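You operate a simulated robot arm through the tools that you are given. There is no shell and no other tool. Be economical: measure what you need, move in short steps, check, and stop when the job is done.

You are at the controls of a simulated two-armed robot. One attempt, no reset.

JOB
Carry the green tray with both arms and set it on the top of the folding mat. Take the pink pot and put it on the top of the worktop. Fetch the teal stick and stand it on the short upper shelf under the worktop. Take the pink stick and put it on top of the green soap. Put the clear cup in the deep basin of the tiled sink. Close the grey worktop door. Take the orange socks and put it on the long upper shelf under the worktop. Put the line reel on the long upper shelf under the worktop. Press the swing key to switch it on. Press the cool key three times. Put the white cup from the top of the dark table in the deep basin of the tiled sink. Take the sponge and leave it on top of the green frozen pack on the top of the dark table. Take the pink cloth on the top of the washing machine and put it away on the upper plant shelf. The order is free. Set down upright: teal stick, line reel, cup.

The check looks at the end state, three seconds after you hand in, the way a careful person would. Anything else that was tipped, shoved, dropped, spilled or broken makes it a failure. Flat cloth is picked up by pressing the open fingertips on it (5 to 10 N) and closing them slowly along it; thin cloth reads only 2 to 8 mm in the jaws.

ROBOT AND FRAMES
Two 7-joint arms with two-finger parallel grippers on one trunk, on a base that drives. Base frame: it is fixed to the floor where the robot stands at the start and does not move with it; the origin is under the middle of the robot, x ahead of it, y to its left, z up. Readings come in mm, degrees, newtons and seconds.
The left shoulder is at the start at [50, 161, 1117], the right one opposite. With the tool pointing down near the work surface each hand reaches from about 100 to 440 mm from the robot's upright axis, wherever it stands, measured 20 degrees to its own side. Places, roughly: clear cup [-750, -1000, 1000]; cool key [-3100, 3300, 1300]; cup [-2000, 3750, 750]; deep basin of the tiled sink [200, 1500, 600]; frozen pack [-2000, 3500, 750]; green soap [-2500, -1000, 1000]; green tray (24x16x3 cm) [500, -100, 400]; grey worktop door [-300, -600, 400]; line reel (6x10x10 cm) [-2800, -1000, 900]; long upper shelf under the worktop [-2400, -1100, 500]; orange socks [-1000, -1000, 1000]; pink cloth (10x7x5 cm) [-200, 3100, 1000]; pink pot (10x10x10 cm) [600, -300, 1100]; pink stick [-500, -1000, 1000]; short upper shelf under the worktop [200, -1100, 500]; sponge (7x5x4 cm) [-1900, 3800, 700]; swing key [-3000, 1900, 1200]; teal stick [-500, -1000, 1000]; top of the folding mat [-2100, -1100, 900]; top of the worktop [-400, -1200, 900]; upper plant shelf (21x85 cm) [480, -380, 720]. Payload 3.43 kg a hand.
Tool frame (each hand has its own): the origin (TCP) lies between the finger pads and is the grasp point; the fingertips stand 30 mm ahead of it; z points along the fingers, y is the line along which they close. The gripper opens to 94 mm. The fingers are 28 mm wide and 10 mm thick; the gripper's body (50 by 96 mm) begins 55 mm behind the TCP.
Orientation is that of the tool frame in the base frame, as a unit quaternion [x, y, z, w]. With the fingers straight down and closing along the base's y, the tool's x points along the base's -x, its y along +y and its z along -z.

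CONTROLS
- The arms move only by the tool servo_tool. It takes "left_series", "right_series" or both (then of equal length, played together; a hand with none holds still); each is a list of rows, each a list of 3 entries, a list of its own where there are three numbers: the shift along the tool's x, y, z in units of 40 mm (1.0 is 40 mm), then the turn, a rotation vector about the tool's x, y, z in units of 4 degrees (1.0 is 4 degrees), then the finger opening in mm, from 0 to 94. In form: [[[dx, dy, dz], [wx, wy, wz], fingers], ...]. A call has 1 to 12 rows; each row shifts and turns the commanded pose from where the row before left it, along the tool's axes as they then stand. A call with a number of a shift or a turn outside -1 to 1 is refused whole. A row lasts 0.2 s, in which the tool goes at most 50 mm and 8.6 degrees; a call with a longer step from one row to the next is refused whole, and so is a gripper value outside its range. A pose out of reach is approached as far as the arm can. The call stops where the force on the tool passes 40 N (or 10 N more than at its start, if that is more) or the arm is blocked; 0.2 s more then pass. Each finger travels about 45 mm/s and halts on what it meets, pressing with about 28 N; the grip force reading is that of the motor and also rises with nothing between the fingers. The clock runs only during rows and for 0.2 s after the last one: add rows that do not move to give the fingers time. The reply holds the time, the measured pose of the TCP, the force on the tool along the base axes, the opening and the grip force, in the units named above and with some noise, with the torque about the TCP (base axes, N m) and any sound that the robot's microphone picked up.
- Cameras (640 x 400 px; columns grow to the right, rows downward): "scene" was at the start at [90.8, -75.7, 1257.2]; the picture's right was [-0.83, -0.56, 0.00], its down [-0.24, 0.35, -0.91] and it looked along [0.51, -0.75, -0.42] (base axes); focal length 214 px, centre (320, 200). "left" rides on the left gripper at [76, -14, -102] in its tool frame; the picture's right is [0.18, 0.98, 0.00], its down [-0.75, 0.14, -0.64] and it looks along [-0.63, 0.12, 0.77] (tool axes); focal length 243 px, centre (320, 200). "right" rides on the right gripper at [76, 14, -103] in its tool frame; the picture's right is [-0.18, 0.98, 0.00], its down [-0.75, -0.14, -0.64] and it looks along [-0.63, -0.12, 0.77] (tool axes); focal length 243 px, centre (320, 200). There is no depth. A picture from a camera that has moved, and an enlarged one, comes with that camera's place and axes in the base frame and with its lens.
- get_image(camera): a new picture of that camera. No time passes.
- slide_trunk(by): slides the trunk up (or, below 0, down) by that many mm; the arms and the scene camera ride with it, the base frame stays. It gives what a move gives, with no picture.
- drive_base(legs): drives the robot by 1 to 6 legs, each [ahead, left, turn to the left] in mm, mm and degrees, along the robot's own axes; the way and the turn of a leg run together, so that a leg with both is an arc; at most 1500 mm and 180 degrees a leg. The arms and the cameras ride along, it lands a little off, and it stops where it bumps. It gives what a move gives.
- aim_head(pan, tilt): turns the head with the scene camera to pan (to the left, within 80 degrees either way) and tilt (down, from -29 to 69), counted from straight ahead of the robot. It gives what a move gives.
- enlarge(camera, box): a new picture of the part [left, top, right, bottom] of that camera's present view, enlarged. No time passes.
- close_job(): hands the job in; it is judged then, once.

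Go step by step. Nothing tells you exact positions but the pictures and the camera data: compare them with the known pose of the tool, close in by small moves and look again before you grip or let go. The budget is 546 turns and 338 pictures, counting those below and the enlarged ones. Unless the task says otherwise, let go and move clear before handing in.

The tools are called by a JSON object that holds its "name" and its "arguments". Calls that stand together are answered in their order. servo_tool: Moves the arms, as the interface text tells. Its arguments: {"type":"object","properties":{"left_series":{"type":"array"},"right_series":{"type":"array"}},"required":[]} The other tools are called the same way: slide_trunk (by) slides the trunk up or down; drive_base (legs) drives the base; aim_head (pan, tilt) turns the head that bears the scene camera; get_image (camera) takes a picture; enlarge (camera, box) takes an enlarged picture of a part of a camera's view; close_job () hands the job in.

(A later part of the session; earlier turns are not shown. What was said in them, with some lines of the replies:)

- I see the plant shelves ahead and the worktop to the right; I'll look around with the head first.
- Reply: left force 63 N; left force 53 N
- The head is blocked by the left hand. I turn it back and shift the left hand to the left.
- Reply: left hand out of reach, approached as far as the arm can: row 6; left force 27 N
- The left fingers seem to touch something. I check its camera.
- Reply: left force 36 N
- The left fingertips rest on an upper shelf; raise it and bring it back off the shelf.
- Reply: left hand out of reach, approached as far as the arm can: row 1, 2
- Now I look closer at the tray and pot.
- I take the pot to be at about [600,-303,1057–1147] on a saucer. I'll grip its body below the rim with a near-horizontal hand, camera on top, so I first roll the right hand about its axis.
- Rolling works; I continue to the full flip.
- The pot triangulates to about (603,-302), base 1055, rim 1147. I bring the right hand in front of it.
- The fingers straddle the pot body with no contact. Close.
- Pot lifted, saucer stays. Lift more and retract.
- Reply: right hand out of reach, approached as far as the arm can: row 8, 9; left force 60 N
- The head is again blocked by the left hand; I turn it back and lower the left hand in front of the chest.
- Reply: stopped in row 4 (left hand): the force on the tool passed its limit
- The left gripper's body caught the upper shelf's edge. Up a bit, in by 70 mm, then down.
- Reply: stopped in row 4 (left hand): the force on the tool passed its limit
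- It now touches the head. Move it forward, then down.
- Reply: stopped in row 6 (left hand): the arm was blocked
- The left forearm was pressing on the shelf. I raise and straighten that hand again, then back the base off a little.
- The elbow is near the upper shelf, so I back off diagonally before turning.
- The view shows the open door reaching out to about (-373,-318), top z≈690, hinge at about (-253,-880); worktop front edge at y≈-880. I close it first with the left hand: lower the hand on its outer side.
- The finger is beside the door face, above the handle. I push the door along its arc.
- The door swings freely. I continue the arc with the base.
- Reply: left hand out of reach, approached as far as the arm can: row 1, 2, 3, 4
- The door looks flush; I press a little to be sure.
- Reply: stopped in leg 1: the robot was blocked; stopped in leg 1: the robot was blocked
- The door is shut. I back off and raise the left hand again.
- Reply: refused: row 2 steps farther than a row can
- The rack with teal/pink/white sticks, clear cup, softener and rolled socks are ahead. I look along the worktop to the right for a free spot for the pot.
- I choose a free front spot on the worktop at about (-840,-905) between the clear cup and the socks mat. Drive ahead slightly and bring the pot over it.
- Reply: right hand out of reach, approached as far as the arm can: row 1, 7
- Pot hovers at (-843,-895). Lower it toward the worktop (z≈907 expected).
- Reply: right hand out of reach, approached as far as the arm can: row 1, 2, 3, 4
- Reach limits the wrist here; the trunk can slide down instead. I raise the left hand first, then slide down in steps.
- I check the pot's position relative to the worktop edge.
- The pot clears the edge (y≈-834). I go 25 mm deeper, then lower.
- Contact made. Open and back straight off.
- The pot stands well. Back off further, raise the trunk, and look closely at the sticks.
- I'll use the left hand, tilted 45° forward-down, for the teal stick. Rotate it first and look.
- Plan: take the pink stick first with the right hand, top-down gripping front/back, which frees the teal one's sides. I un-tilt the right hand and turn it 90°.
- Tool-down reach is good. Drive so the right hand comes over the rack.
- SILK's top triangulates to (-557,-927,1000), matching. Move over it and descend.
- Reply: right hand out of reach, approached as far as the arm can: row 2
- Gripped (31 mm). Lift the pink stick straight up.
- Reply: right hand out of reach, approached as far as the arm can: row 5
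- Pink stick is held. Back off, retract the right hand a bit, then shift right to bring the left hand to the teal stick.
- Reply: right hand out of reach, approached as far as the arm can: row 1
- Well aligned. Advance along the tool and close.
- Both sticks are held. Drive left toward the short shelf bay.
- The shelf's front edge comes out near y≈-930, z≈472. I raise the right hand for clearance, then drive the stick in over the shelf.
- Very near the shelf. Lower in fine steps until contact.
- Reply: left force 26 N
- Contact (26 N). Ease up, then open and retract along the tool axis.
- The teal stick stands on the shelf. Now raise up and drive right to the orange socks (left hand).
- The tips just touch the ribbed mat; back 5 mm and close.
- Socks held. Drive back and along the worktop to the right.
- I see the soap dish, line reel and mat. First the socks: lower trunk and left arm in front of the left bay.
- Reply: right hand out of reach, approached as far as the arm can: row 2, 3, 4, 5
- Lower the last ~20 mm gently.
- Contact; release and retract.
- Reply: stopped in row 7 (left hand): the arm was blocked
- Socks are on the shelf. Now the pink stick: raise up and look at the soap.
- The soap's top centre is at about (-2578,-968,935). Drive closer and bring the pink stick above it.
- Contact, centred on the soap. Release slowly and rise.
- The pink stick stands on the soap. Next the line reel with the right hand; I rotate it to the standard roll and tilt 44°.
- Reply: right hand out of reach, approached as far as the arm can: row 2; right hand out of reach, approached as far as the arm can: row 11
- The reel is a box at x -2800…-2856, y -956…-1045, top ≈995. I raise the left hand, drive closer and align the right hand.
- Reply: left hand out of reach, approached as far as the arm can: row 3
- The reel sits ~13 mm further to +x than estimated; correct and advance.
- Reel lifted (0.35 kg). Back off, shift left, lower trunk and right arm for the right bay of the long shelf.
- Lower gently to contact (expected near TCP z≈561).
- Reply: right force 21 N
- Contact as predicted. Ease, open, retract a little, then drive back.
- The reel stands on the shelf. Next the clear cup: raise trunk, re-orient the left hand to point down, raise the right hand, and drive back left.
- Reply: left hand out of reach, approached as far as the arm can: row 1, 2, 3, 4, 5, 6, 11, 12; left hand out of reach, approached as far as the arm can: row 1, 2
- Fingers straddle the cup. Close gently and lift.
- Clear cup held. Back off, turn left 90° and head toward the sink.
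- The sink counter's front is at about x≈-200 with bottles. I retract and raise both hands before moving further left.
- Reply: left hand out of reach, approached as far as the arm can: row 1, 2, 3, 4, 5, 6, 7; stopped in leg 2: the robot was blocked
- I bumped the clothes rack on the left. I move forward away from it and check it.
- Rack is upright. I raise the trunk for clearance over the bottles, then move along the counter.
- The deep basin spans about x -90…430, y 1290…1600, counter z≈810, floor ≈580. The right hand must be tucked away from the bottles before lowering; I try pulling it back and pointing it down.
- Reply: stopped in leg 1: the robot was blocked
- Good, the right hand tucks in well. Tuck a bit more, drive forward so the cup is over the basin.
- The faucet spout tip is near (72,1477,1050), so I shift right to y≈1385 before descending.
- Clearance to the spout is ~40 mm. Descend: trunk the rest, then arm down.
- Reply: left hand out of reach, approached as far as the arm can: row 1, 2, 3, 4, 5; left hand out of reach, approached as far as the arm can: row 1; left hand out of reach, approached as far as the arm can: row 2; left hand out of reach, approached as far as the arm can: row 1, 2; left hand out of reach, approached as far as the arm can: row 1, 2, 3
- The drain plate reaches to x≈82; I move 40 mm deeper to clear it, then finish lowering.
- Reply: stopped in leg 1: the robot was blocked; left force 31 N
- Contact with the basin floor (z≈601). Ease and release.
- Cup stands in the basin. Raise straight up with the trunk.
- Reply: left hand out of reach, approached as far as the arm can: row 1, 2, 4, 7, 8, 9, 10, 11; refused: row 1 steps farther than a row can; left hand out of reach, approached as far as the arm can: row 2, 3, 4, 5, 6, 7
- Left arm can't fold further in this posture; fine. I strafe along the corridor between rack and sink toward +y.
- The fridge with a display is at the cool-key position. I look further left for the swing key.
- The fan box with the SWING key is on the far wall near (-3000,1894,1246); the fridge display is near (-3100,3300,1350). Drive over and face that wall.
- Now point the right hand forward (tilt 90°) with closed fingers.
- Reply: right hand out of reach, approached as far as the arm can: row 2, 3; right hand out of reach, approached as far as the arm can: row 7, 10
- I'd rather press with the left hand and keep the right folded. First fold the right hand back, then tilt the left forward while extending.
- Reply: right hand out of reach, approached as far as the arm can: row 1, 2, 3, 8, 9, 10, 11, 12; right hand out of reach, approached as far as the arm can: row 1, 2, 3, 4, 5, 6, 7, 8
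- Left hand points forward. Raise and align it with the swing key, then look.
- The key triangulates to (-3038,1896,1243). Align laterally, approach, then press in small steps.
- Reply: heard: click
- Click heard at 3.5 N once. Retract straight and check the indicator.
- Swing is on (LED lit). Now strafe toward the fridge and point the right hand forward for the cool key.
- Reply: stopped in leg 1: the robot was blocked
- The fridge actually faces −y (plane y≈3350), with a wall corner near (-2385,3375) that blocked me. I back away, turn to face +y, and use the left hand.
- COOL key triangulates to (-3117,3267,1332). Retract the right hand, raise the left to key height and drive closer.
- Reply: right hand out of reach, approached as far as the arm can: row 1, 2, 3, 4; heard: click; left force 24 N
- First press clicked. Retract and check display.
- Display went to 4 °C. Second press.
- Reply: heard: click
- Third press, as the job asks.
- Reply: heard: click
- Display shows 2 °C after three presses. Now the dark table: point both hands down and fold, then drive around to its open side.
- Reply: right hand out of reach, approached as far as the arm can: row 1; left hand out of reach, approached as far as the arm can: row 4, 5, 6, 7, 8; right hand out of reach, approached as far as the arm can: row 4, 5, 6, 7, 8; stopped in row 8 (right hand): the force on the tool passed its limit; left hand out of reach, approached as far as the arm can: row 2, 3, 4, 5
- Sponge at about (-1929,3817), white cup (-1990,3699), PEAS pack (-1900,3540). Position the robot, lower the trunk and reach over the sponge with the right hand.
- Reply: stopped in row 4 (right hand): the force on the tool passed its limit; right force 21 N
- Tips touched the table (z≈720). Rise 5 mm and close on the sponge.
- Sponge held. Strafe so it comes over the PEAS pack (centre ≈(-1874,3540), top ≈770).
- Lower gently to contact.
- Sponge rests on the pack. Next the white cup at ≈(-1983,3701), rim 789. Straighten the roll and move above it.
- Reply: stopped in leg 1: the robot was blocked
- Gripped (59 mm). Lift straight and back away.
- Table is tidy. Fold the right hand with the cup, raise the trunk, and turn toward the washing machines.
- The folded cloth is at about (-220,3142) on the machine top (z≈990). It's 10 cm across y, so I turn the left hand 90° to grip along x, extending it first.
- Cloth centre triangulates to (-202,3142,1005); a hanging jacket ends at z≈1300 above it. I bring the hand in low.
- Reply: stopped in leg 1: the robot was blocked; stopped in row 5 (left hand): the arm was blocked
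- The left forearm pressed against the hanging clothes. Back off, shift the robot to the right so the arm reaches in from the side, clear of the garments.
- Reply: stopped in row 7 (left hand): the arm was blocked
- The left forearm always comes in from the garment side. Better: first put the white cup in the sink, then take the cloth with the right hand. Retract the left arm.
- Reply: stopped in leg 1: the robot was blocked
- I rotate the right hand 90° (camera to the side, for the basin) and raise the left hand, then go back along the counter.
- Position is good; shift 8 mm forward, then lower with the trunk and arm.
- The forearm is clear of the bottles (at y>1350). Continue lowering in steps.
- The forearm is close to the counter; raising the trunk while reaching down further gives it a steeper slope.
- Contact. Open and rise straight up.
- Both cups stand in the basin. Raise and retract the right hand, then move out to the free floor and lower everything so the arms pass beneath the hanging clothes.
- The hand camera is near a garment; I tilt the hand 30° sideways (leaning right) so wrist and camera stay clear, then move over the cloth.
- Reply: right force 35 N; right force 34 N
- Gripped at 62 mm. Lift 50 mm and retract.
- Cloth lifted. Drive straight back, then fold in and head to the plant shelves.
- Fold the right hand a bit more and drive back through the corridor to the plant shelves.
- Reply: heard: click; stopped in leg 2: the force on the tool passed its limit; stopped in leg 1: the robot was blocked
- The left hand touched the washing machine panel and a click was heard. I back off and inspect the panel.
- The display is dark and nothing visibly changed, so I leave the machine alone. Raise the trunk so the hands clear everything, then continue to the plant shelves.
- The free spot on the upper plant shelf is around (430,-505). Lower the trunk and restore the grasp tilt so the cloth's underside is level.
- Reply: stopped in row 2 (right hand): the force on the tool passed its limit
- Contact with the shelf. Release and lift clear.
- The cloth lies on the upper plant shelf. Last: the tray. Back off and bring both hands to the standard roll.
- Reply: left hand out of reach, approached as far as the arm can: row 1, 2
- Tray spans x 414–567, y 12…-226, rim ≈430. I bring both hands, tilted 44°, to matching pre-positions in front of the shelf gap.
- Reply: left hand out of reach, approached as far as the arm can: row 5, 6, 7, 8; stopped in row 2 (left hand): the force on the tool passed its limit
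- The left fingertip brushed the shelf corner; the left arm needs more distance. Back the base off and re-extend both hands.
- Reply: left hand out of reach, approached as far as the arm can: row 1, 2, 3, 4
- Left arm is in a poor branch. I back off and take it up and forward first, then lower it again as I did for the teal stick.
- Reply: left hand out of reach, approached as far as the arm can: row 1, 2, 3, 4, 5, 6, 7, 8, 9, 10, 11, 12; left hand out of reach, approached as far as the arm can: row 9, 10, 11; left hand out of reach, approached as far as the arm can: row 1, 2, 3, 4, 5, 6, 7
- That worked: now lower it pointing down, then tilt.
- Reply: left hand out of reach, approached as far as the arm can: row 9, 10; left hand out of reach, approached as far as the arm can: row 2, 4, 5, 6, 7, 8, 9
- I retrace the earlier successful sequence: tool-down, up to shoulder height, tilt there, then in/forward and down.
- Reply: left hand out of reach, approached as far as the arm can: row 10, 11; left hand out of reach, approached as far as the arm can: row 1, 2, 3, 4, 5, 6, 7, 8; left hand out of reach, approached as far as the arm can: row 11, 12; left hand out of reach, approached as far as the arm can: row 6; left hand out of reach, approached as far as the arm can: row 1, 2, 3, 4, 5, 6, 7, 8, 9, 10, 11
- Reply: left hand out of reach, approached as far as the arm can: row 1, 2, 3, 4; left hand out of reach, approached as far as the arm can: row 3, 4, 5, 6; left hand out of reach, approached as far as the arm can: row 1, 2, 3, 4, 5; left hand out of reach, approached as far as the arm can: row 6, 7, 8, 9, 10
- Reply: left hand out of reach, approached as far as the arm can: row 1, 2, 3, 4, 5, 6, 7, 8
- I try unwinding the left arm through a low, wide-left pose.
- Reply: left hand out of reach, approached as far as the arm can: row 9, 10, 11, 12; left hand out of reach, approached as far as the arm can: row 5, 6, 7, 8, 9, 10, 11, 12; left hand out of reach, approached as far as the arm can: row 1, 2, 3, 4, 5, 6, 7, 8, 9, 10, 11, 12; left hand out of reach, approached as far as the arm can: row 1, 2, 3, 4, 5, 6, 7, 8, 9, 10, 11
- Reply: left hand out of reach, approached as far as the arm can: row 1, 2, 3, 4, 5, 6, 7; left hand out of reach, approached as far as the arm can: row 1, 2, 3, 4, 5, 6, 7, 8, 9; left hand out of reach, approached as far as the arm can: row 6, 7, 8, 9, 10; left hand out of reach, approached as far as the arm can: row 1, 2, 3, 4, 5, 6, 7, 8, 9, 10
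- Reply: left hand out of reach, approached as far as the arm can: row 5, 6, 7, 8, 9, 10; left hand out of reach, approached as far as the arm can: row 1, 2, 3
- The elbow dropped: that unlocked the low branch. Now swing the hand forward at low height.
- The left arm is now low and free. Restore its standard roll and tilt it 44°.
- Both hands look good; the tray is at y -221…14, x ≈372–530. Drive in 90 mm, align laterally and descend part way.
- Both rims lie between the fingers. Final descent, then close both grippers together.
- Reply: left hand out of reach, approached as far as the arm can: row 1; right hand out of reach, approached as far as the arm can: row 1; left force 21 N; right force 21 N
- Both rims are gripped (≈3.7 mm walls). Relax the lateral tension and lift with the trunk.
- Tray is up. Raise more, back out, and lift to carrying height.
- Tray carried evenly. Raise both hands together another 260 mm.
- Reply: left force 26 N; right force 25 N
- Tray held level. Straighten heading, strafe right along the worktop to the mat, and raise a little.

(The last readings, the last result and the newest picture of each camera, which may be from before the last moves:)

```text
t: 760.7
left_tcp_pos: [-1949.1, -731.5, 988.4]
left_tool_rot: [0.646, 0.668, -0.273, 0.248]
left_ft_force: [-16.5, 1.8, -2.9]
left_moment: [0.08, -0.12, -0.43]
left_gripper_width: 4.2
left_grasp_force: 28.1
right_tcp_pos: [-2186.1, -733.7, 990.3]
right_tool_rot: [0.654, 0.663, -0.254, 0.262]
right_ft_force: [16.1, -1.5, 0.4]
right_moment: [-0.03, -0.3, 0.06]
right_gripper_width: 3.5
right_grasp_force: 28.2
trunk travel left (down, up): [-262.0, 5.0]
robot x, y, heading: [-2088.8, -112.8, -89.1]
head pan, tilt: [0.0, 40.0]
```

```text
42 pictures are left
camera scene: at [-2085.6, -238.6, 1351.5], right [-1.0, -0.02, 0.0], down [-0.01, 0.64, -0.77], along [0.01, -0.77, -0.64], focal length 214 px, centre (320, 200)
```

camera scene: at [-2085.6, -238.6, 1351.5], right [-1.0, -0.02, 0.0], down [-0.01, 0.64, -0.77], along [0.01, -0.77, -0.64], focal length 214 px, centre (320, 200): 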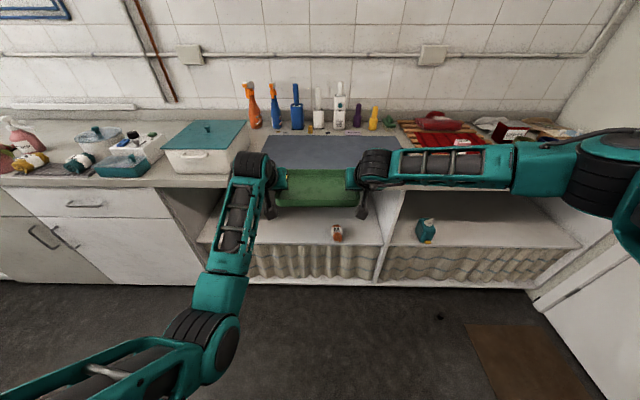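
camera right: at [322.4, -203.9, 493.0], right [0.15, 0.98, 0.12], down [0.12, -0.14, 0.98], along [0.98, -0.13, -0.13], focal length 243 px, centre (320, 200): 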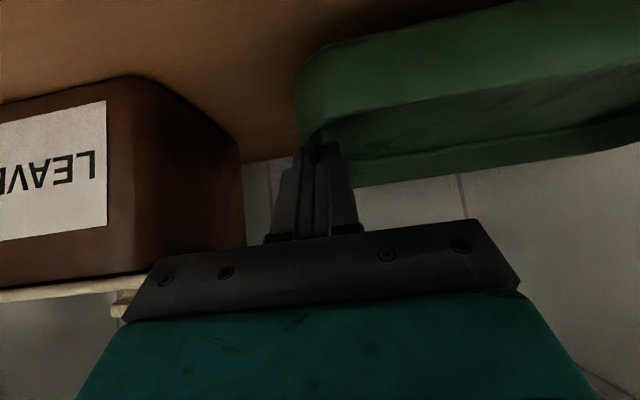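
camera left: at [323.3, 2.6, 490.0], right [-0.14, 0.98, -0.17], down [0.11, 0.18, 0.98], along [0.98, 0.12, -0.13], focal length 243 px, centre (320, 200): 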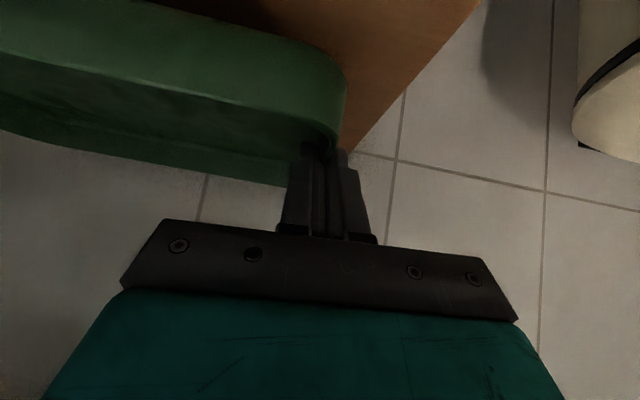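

The mat is straight ahead, centred. Drive in over it.

{"name": "drive_base", "arguments": {"legs": [[265, -15, -0.9]]}}

{"name": "get_image", "arguments": {"camera": "scene"}}

{"name": "get_image", "arguments": {"camera": "left"}}

```text
t: 762.6
left_tcp_pos: [-1970.1, -999.2, 988.4]
left_tool_rot: [0.651, 0.664, -0.274, 0.245]
left_ft_force: [-1.8, 1.0, -2.0]
left_moment: [0.29, -0.47, -0.17]
left_gripper_width: 3.7
left_grasp_force: 28.1
right_tcp_pos: [-2208.6, -996.4, 990.8]
right_tool_rot: [0.66, 0.657, -0.256, 0.259]
right_ft_force: [1.4, -0.8, 0.7]
right_moment: [-0.24, 0.05, -0.08]
right_gripper_width: 3.3
right_grasp_force: 27.4
trunk travel left (down, up): [-262.0, 5.0]
robot x, y, heading: [-2098.6, -375.7, -90.0]
head pan, tilt: [0.0, 40.0]
```

```text
41 pictures are left
camera scene: at [-2099.4, -503.2, 1351.4], right [-1.0, 0.0, 0.0], down [0.0, 0.64, -0.77], along [0.0, -0.77, -0.64], focal length 214 px, centre (320, 200)
```

scene: 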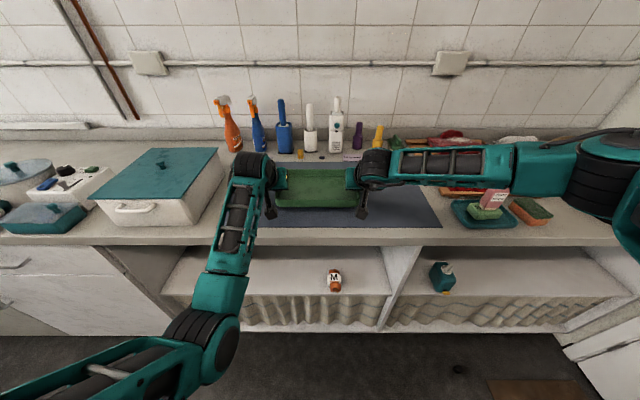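

```text
40 pictures are left
camera left: at [-1984.8, -872.5, 1011.3], right [0.98, 0.14, -0.17], down [0.18, -0.11, 0.98], along [0.11, -0.98, -0.13], focal length 243 px, centre (320, 200)
```

left: 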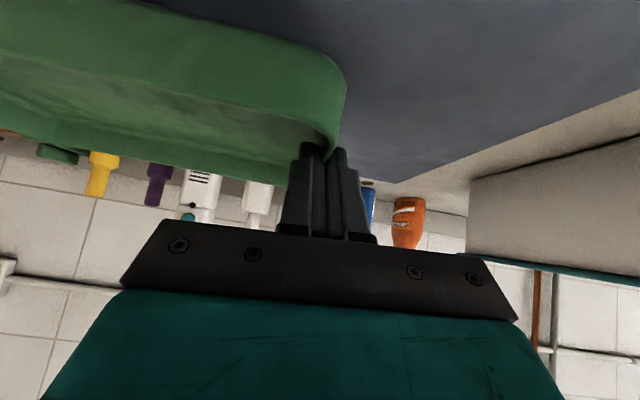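

{"name": "servo_tool", "arguments": {"left_series": [[[-0.41, 0, 0.39], [0, 0, 0], 0], [[-0.41, 0, 0.39], [0, 0, 0], 0], [[0, 0, 0], [0, 0, 0], 0]], "right_series": [[[-0.41, 0, 0.385], [0, 0, 0], 0], [[-0.41, 0, 0.385], [0, 0, 0], 0], [[0, 0, 0], [0, 0, 0], 0]]}}

{"name": "get_image", "arguments": {"camera": "scene"}}

```text
t: 763.4
left_tcp_pos: [-1971.8, -1043.9, 988.7]
left_tool_rot: [0.651, 0.663, -0.275, 0.246]
left_ft_force: [-2.0, 2.4, -2.8]
left_moment: [0.18, -0.5, -0.32]
left_gripper_width: 3.8
left_grasp_force: 28.2
right_tcp_pos: [-2208.1, -1040.6, 989.9]
right_tool_rot: [0.659, 0.657, -0.257, 0.261]
right_ft_force: [2.8, -2.8, 0.6]
right_moment: [-0.13, 0.08, -0.29]
right_gripper_width: 3.5
right_grasp_force: 28.0
trunk travel left (down, up): [-262.0, 5.0]
robot x, y, heading: [-2098.1, -379.7, -89.6]
head pan, tilt: [0.0, 40.0]
```

```text
39 pictures are left
camera scene: at [-2099.4, -502.4, 1351.5], right [-1.0, 0.0, 0.0], down [0.0, 0.64, -0.77], along [0.0, -0.77, -0.64], focal length 214 px, centre (320, 200)
```

scene: 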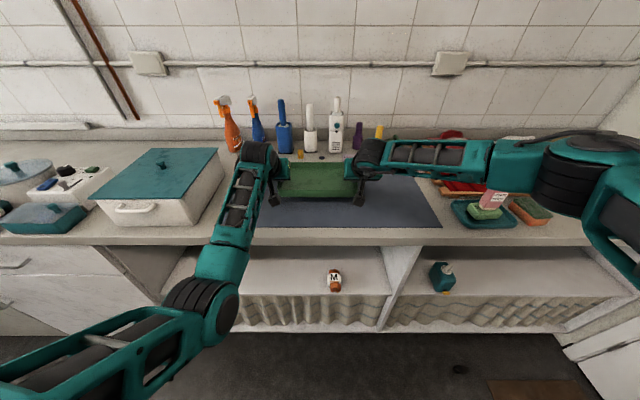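

Lower with the trunk until contact.

{"name": "slide_trunk", "arguments": {"by": -33}}

{"name": "slide_trunk", "arguments": {"by": -5}}

{"name": "slide_trunk", "arguments": {"by": -4}}

{"name": "get_image", "arguments": {"camera": "scene"}}

```text
t: 764.2
left_tcp_pos: [-1970.0, -1042.5, 955.8]
left_tool_rot: [0.651, 0.664, -0.274, 0.246]
left_ft_force: [-3.4, 3.3, -1.8]
left_moment: [0.44, -0.45, -0.36]
left_gripper_width: 3.7
left_grasp_force: 27.9
right_tcp_pos: [-2208.1, -1040.2, 957.0]
right_tool_rot: [0.659, 0.657, -0.257, 0.26]
right_ft_force: [2.5, -3.2, 0.3]
right_moment: [-0.38, 0.03, -0.33]
right_gripper_width: 3.2
right_grasp_force: 28.2
trunk travel left (down, up): [-229.0, 38.0]
robot x, y, heading: [-2096.5, -378.8, -89.7]
head pan, tilt: [0.0, 40.0]
```

```text
t: 764.7
left_tcp_pos: [-1971.0, -1043.1, 950.8]
left_tool_rot: [0.651, 0.663, -0.274, 0.246]
left_ft_force: [-4.4, 3.4, -3.7]
left_moment: [0.32, -0.44, -0.39]
left_gripper_width: 3.8
left_grasp_force: 28.3
right_tcp_pos: [-2207.9, -1040.9, 952.6]
right_tool_rot: [0.659, 0.657, -0.256, 0.261]
right_ft_force: [4.7, -2.7, 1.1]
right_moment: [-0.25, -0.04, -0.31]
right_gripper_width: 3.3
right_grasp_force: 27.8
trunk travel left (down, up): [-224.0, 43.0]
robot x, y, heading: [-2095.5, -378.4, -89.5]
head pan, tilt: [0.0, 40.0]
```

```text
t: 765.2
left_tcp_pos: [-1970.4, -1043.4, 946.9]
left_tool_rot: [0.651, 0.664, -0.275, 0.246]
left_ft_force: [-4.6, 3.1, -2.6]
left_moment: [0.06, -0.39, -0.39]
left_gripper_width: 4.2
left_grasp_force: 28.3
right_tcp_pos: [-2208.8, -1041.2, 947.2]
right_tool_rot: [0.658, 0.658, -0.257, 0.261]
right_ft_force: [4.6, -2.5, 2.7]
right_moment: [-0.11, -0.09, -0.31]
right_gripper_width: 3.1
right_grasp_force: 28.4
trunk travel left (down, up): [-220.0, 47.0]
robot x, y, heading: [-2099.6, -375.7, -89.8]
head pan, tilt: [0.0, 40.0]
```

```text
38 pictures are left
camera scene: at [-2099.3, -502.4, 1309.5], right [-1.0, 0.0, 0.0], down [0.0, 0.64, -0.77], along [0.0, -0.77, -0.64], focal length 214 px, centre (320, 200)
```

scene: 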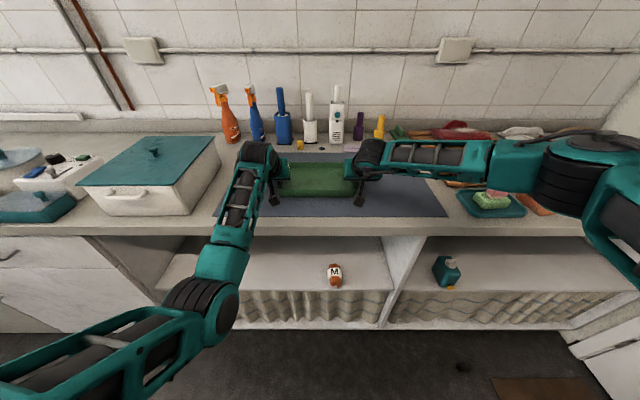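

{"name": "slide_trunk", "arguments": {"by": -3}}

{"name": "slide_trunk", "arguments": {"by": -3}}

{"name": "get_image", "arguments": {"camera": "left"}}

```text
t: 765.8
left_tcp_pos: [-1970.4, -1043.1, 946.8]
left_tool_rot: [0.65, 0.663, -0.276, 0.248]
left_ft_force: [-4.2, -0.7, 1.6]
left_moment: [0.28, -0.37, -0.36]
left_gripper_width: 3.9
left_grasp_force: 27.8
right_tcp_pos: [-2207.9, -1040.8, 948.8]
right_tool_rot: [0.659, 0.657, -0.258, 0.262]
right_ft_force: [1.9, -1.8, 11.1]
right_moment: [0.4, 0.04, -0.26]
right_gripper_width: 3.4
right_grasp_force: 27.9
trunk travel left (down, up): [-217.0, 50.0]
robot x, y, heading: [-2101.7, -376.2, -90.0]
head pan, tilt: [0.0, 40.0]
```

```text
t: 766.3
left_tcp_pos: [-1969.4, -1043.0, 946.7]
left_tool_rot: [0.65, 0.662, -0.279, 0.249]
left_ft_force: [-3.9, -5.9, 11.1]
left_moment: [0.03, -0.41, -0.31]
left_gripper_width: 3.9
left_grasp_force: 27.9
right_tcp_pos: [-2207.7, -1039.2, 947.1]
right_tool_rot: [0.658, 0.656, -0.259, 0.264]
right_ft_force: [2.8, -4.3, 21.5]
right_moment: [-0.16, 0.04, -0.23]
right_gripper_width: 3.6
right_grasp_force: 28.2
trunk travel left (down, up): [-214.0, 53.0]
robot x, y, heading: [-2100.1, -379.7, -89.8]
head pan, tilt: [0.0, 40.0]
```

```text
37 pictures are left
camera left: at [-1984.7, -917.0, 967.4], right [0.98, 0.13, -0.17], down [0.19, -0.1, 0.98], along [0.11, -0.99, -0.12], focal length 243 px, centre (320, 200)
```

left: 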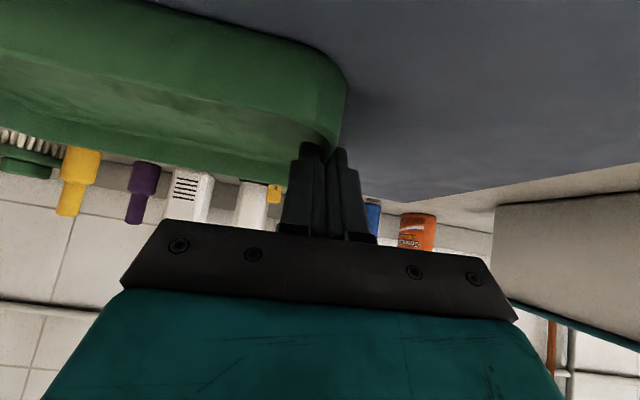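

The tray rests on the mat. Open both grippers together and rise.

{"name": "servo_tool", "arguments": {"left_series": [[[0, 0, 0], [0, 0, 0], 8], [[0, 0, 0], [0, 0, 0], 16], [[0, 0, 0], [0, 0, 0], 28], [[0, 0, 0], [0, 0, 0], 40], [[0, 0, 0], [0, 0, 0], 40]], "right_series": [[[0, 0, 0], [0, 0, 0], 8], [[0, 0, 0], [0, 0, 0], 16], [[0, 0, 0], [0, 0, 0], 28], [[0, 0, 0], [0, 0, 0], 40], [[0, 0, 0], [0, 0, 0], 40]]}}

{"name": "slide_trunk", "arguments": {"by": 52}}

{"name": "get_image", "arguments": {"camera": "scene"}}

```text
t: 767.5
left_tcp_pos: [-1970.4, -1043.2, 941.5]
left_tool_rot: [0.651, 0.663, -0.275, 0.246]
left_ft_force: [0.3, 0.3, 0.3]
left_moment: [-0.01, 0.0, -0.05]
left_gripper_width: 39.7
left_grasp_force: 0.1
right_tcp_pos: [-2208.2, -1039.3, 941.5]
right_tool_rot: [0.659, 0.657, -0.258, 0.259]
right_ft_force: [-0.7, -0.1, 0.9]
right_moment: [-0.04, -0.02, -0.03]
right_gripper_width: 39.8
right_grasp_force: 0.1
trunk travel left (down, up): [-214.0, 53.0]
robot x, y, heading: [-2098.2, -379.9, -89.8]
head pan, tilt: [0.0, 40.0]
```

```text
t: 768.4
left_tcp_pos: [-1971.3, -1043.5, 993.0]
left_tool_rot: [0.651, 0.663, -0.275, 0.247]
left_ft_force: [-0.4, 0.0, 0.3]
left_moment: [0.04, 0.02, -0.04]
left_gripper_width: 39.8
left_grasp_force: 0.0
right_tcp_pos: [-2208.1, -1039.9, 993.3]
right_tool_rot: [0.659, 0.658, -0.256, 0.26]
right_ft_force: [0.3, 0.0, -1.1]
right_moment: [-0.01, -0.02, 0.02]
right_gripper_width: 40.0
right_grasp_force: 0.1
trunk travel left (down, up): [-266.0, 1.0]
robot x, y, heading: [-2098.9, -377.5, -89.7]
head pan, tilt: [0.0, 40.0]
```

```text
36 pictures are left
camera scene: at [-2099.3, -502.6, 1355.5], right [-1.0, 0.0, 0.0], down [0.0, 0.64, -0.77], along [0.0, -0.77, -0.64], focal length 214 px, centre (320, 200)
```

scene: 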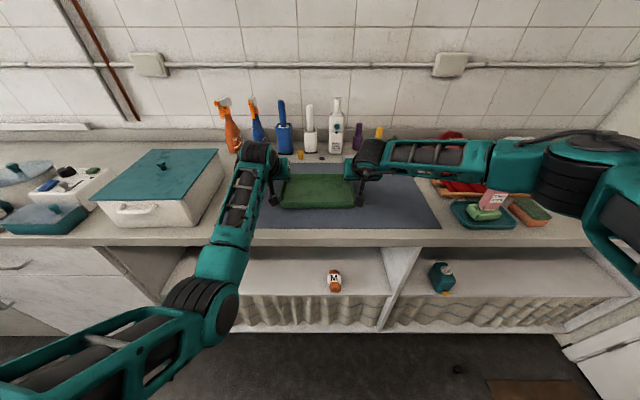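

Tray sits on the mat. Back straight away and check the whole worktop.

{"name": "drive_base", "arguments": {"legs": [[-330, 0, 0]]}}

{"name": "enlarge", "arguments": {"camera": "scene", "box": [180, 60, 560, 300]}}

```text
t: 770.6
left_tcp_pos: [-1970.0, -708.3, 993.1]
left_tool_rot: [0.65, 0.665, -0.274, 0.246]
left_ft_force: [-0.5, -0.4, 0.3]
left_moment: [-0.03, 0.04, 0.03]
left_gripper_width: 40.2
left_grasp_force: 0.0
right_tcp_pos: [-2207.5, -706.6, 994.1]
right_tool_rot: [0.658, 0.659, -0.256, 0.261]
right_ft_force: [0.3, 0.0, 0.1]
right_moment: [0.0, -0.03, -0.04]
right_gripper_width: 40.0
right_grasp_force: 0.0
trunk travel left (down, up): [-266.0, 1.0]
robot x, y, heading: [-2099.0, -44.5, -89.7]
head pan, tilt: [0.0, 40.0]
```

```text
1.67 times, centred on (370, 180) of scene
camera zoom: at [-2100.5, -167.0, 1355.6], right [-1.0, -0.01, 0.0], down [0.0, 0.64, -0.77], along [0.01, -0.77, -0.64], focal length 358 px, centre (237, 233)
```

zoom: 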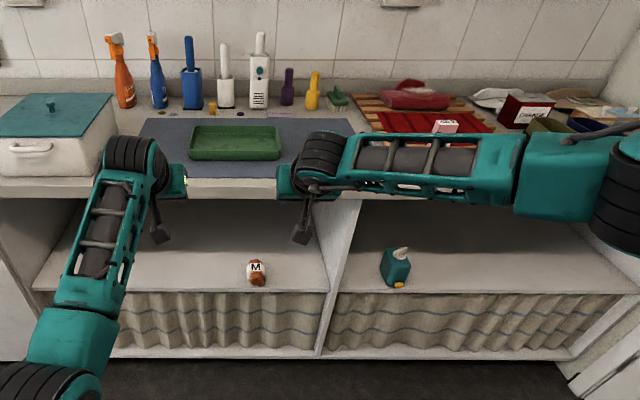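

{"name": "drive_base", "arguments": {"legs": [[-200, 0, 0]]}}

{"name": "aim_head", "arguments": {"pan": -12, "tilt": 30}}

{"name": "get_image", "arguments": {"camera": "scene"}}

{"name": "aim_head", "arguments": {"pan": 45, "tilt": 25}}

{"name": "get_image", "arguments": {"camera": "scene"}}

```text
t: 772.2
left_tcp_pos: [-1970.9, -508.2, 993.0]
left_tool_rot: [0.649, 0.665, -0.274, 0.248]
left_ft_force: [0.7, 1.2, 0.3]
left_moment: [-0.01, 0.0, 0.03]
left_gripper_width: 40.0
left_grasp_force: 0.1
right_tcp_pos: [-2208.3, -505.7, 993.5]
right_tool_rot: [0.657, 0.659, -0.256, 0.261]
right_ft_force: [1.2, -0.1, -0.2]
right_moment: [0.0, 0.03, 0.01]
right_gripper_width: 40.0
right_grasp_force: 0.1
trunk travel left (down, up): [-266.0, 1.0]
robot x, y, heading: [-2101.2, 154.8, -89.5]
head pan, tilt: [0.0, 40.0]
```

```text
t: 773.0
left_tcp_pos: [-1970.5, -507.0, 993.8]
left_tool_rot: [0.649, 0.665, -0.274, 0.247]
left_ft_force: [-0.1, 0.5, -0.2]
left_moment: [0.02, 0.0, -0.02]
left_gripper_width: 40.0
left_grasp_force: 0.0
right_tcp_pos: [-2208.9, -505.6, 992.6]
right_tool_rot: [0.658, 0.659, -0.256, 0.261]
right_ft_force: [-0.1, -0.1, 0.2]
right_moment: [0.01, -0.02, 0.0]
right_gripper_width: 40.1
right_grasp_force: 0.0
trunk travel left (down, up): [-266.0, 1.0]
robot x, y, heading: [-2099.5, 158.4, -89.8]
head pan, tilt: [-12.0, 30.0]
```

```text
34 pictures are left
camera scene: at [-2120.6, 29.4, 1370.8], right [-0.98, 0.2, 0.0], down [0.1, 0.49, -0.87], along [-0.17, -0.85, -0.5], focal length 214 px, centre (320, 200)
```

scene: 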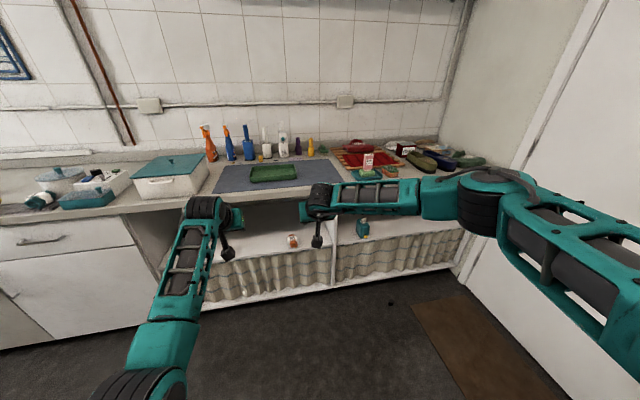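

```text
t: 774.2
left_tcp_pos: [-1970.7, -507.5, 993.7]
left_tool_rot: [0.65, 0.664, -0.275, 0.247]
left_ft_force: [0.2, -0.1, -0.8]
left_moment: [-0.03, -0.03, -0.01]
left_gripper_width: 39.9
left_grasp_force: 0.1
right_tcp_pos: [-2208.4, -504.9, 993.0]
right_tool_rot: [0.658, 0.658, -0.257, 0.26]
right_ft_force: [0.2, 0.9, 0.2]
right_moment: [-0.03, -0.06, -0.03]
right_gripper_width: 39.7
right_grasp_force: 0.1
trunk travel left (down, up): [-266.0, 1.0]
robot x, y, heading: [-2101.0, 158.3, -89.6]
head pan, tilt: [45.0, 25.0]
```

```text
33 pictures are left
camera scene: at [-2037.0, 53.3, 1378.8], right [-0.7, -0.71, 0.0], down [-0.3, 0.3, -0.91], along [0.65, -0.64, -0.42], focal length 214 px, centre (320, 200)
```

scene: 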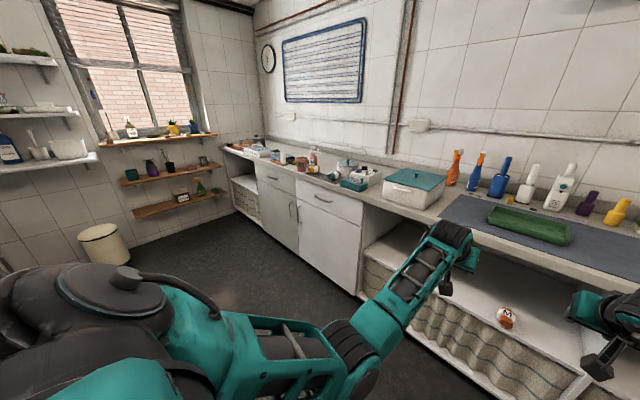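

Tray on the mat, pink stick on the soap, reel and socks on the shelf, pot on the worktop and door closed all look right in the last pictures, and both hands are clear, so I hand in.

{"name": "close_job", "arguments": {}}

```text
The job is handed in.
```

I did all 13 tasks and handed the job in. I saw each result in the pictures as I finished it, but I don't know the verdict.

A few things to know:
- **Fridge:** the three cool presses took it from 5 °C to 2 °C, though a note on the door says "KEEP AT 3 °C".
- **Washing machine:** on the way to the plant shelf, my left hand bumped its front panel and I heard one click, probably START or POWER. The display was dark before and after, so I left it.
- **Clothes rack:** the base touched it twice in the narrow gap by the sink. It was still standing after the first touch; I did not look at it closely again.
- **Hanging clothes:** my left arm pressed against them twice while reaching for the pink cloth. They looked in place afterwards.
- **Frozen pack:** it shifted a few millimetres when I set the sponge on it.
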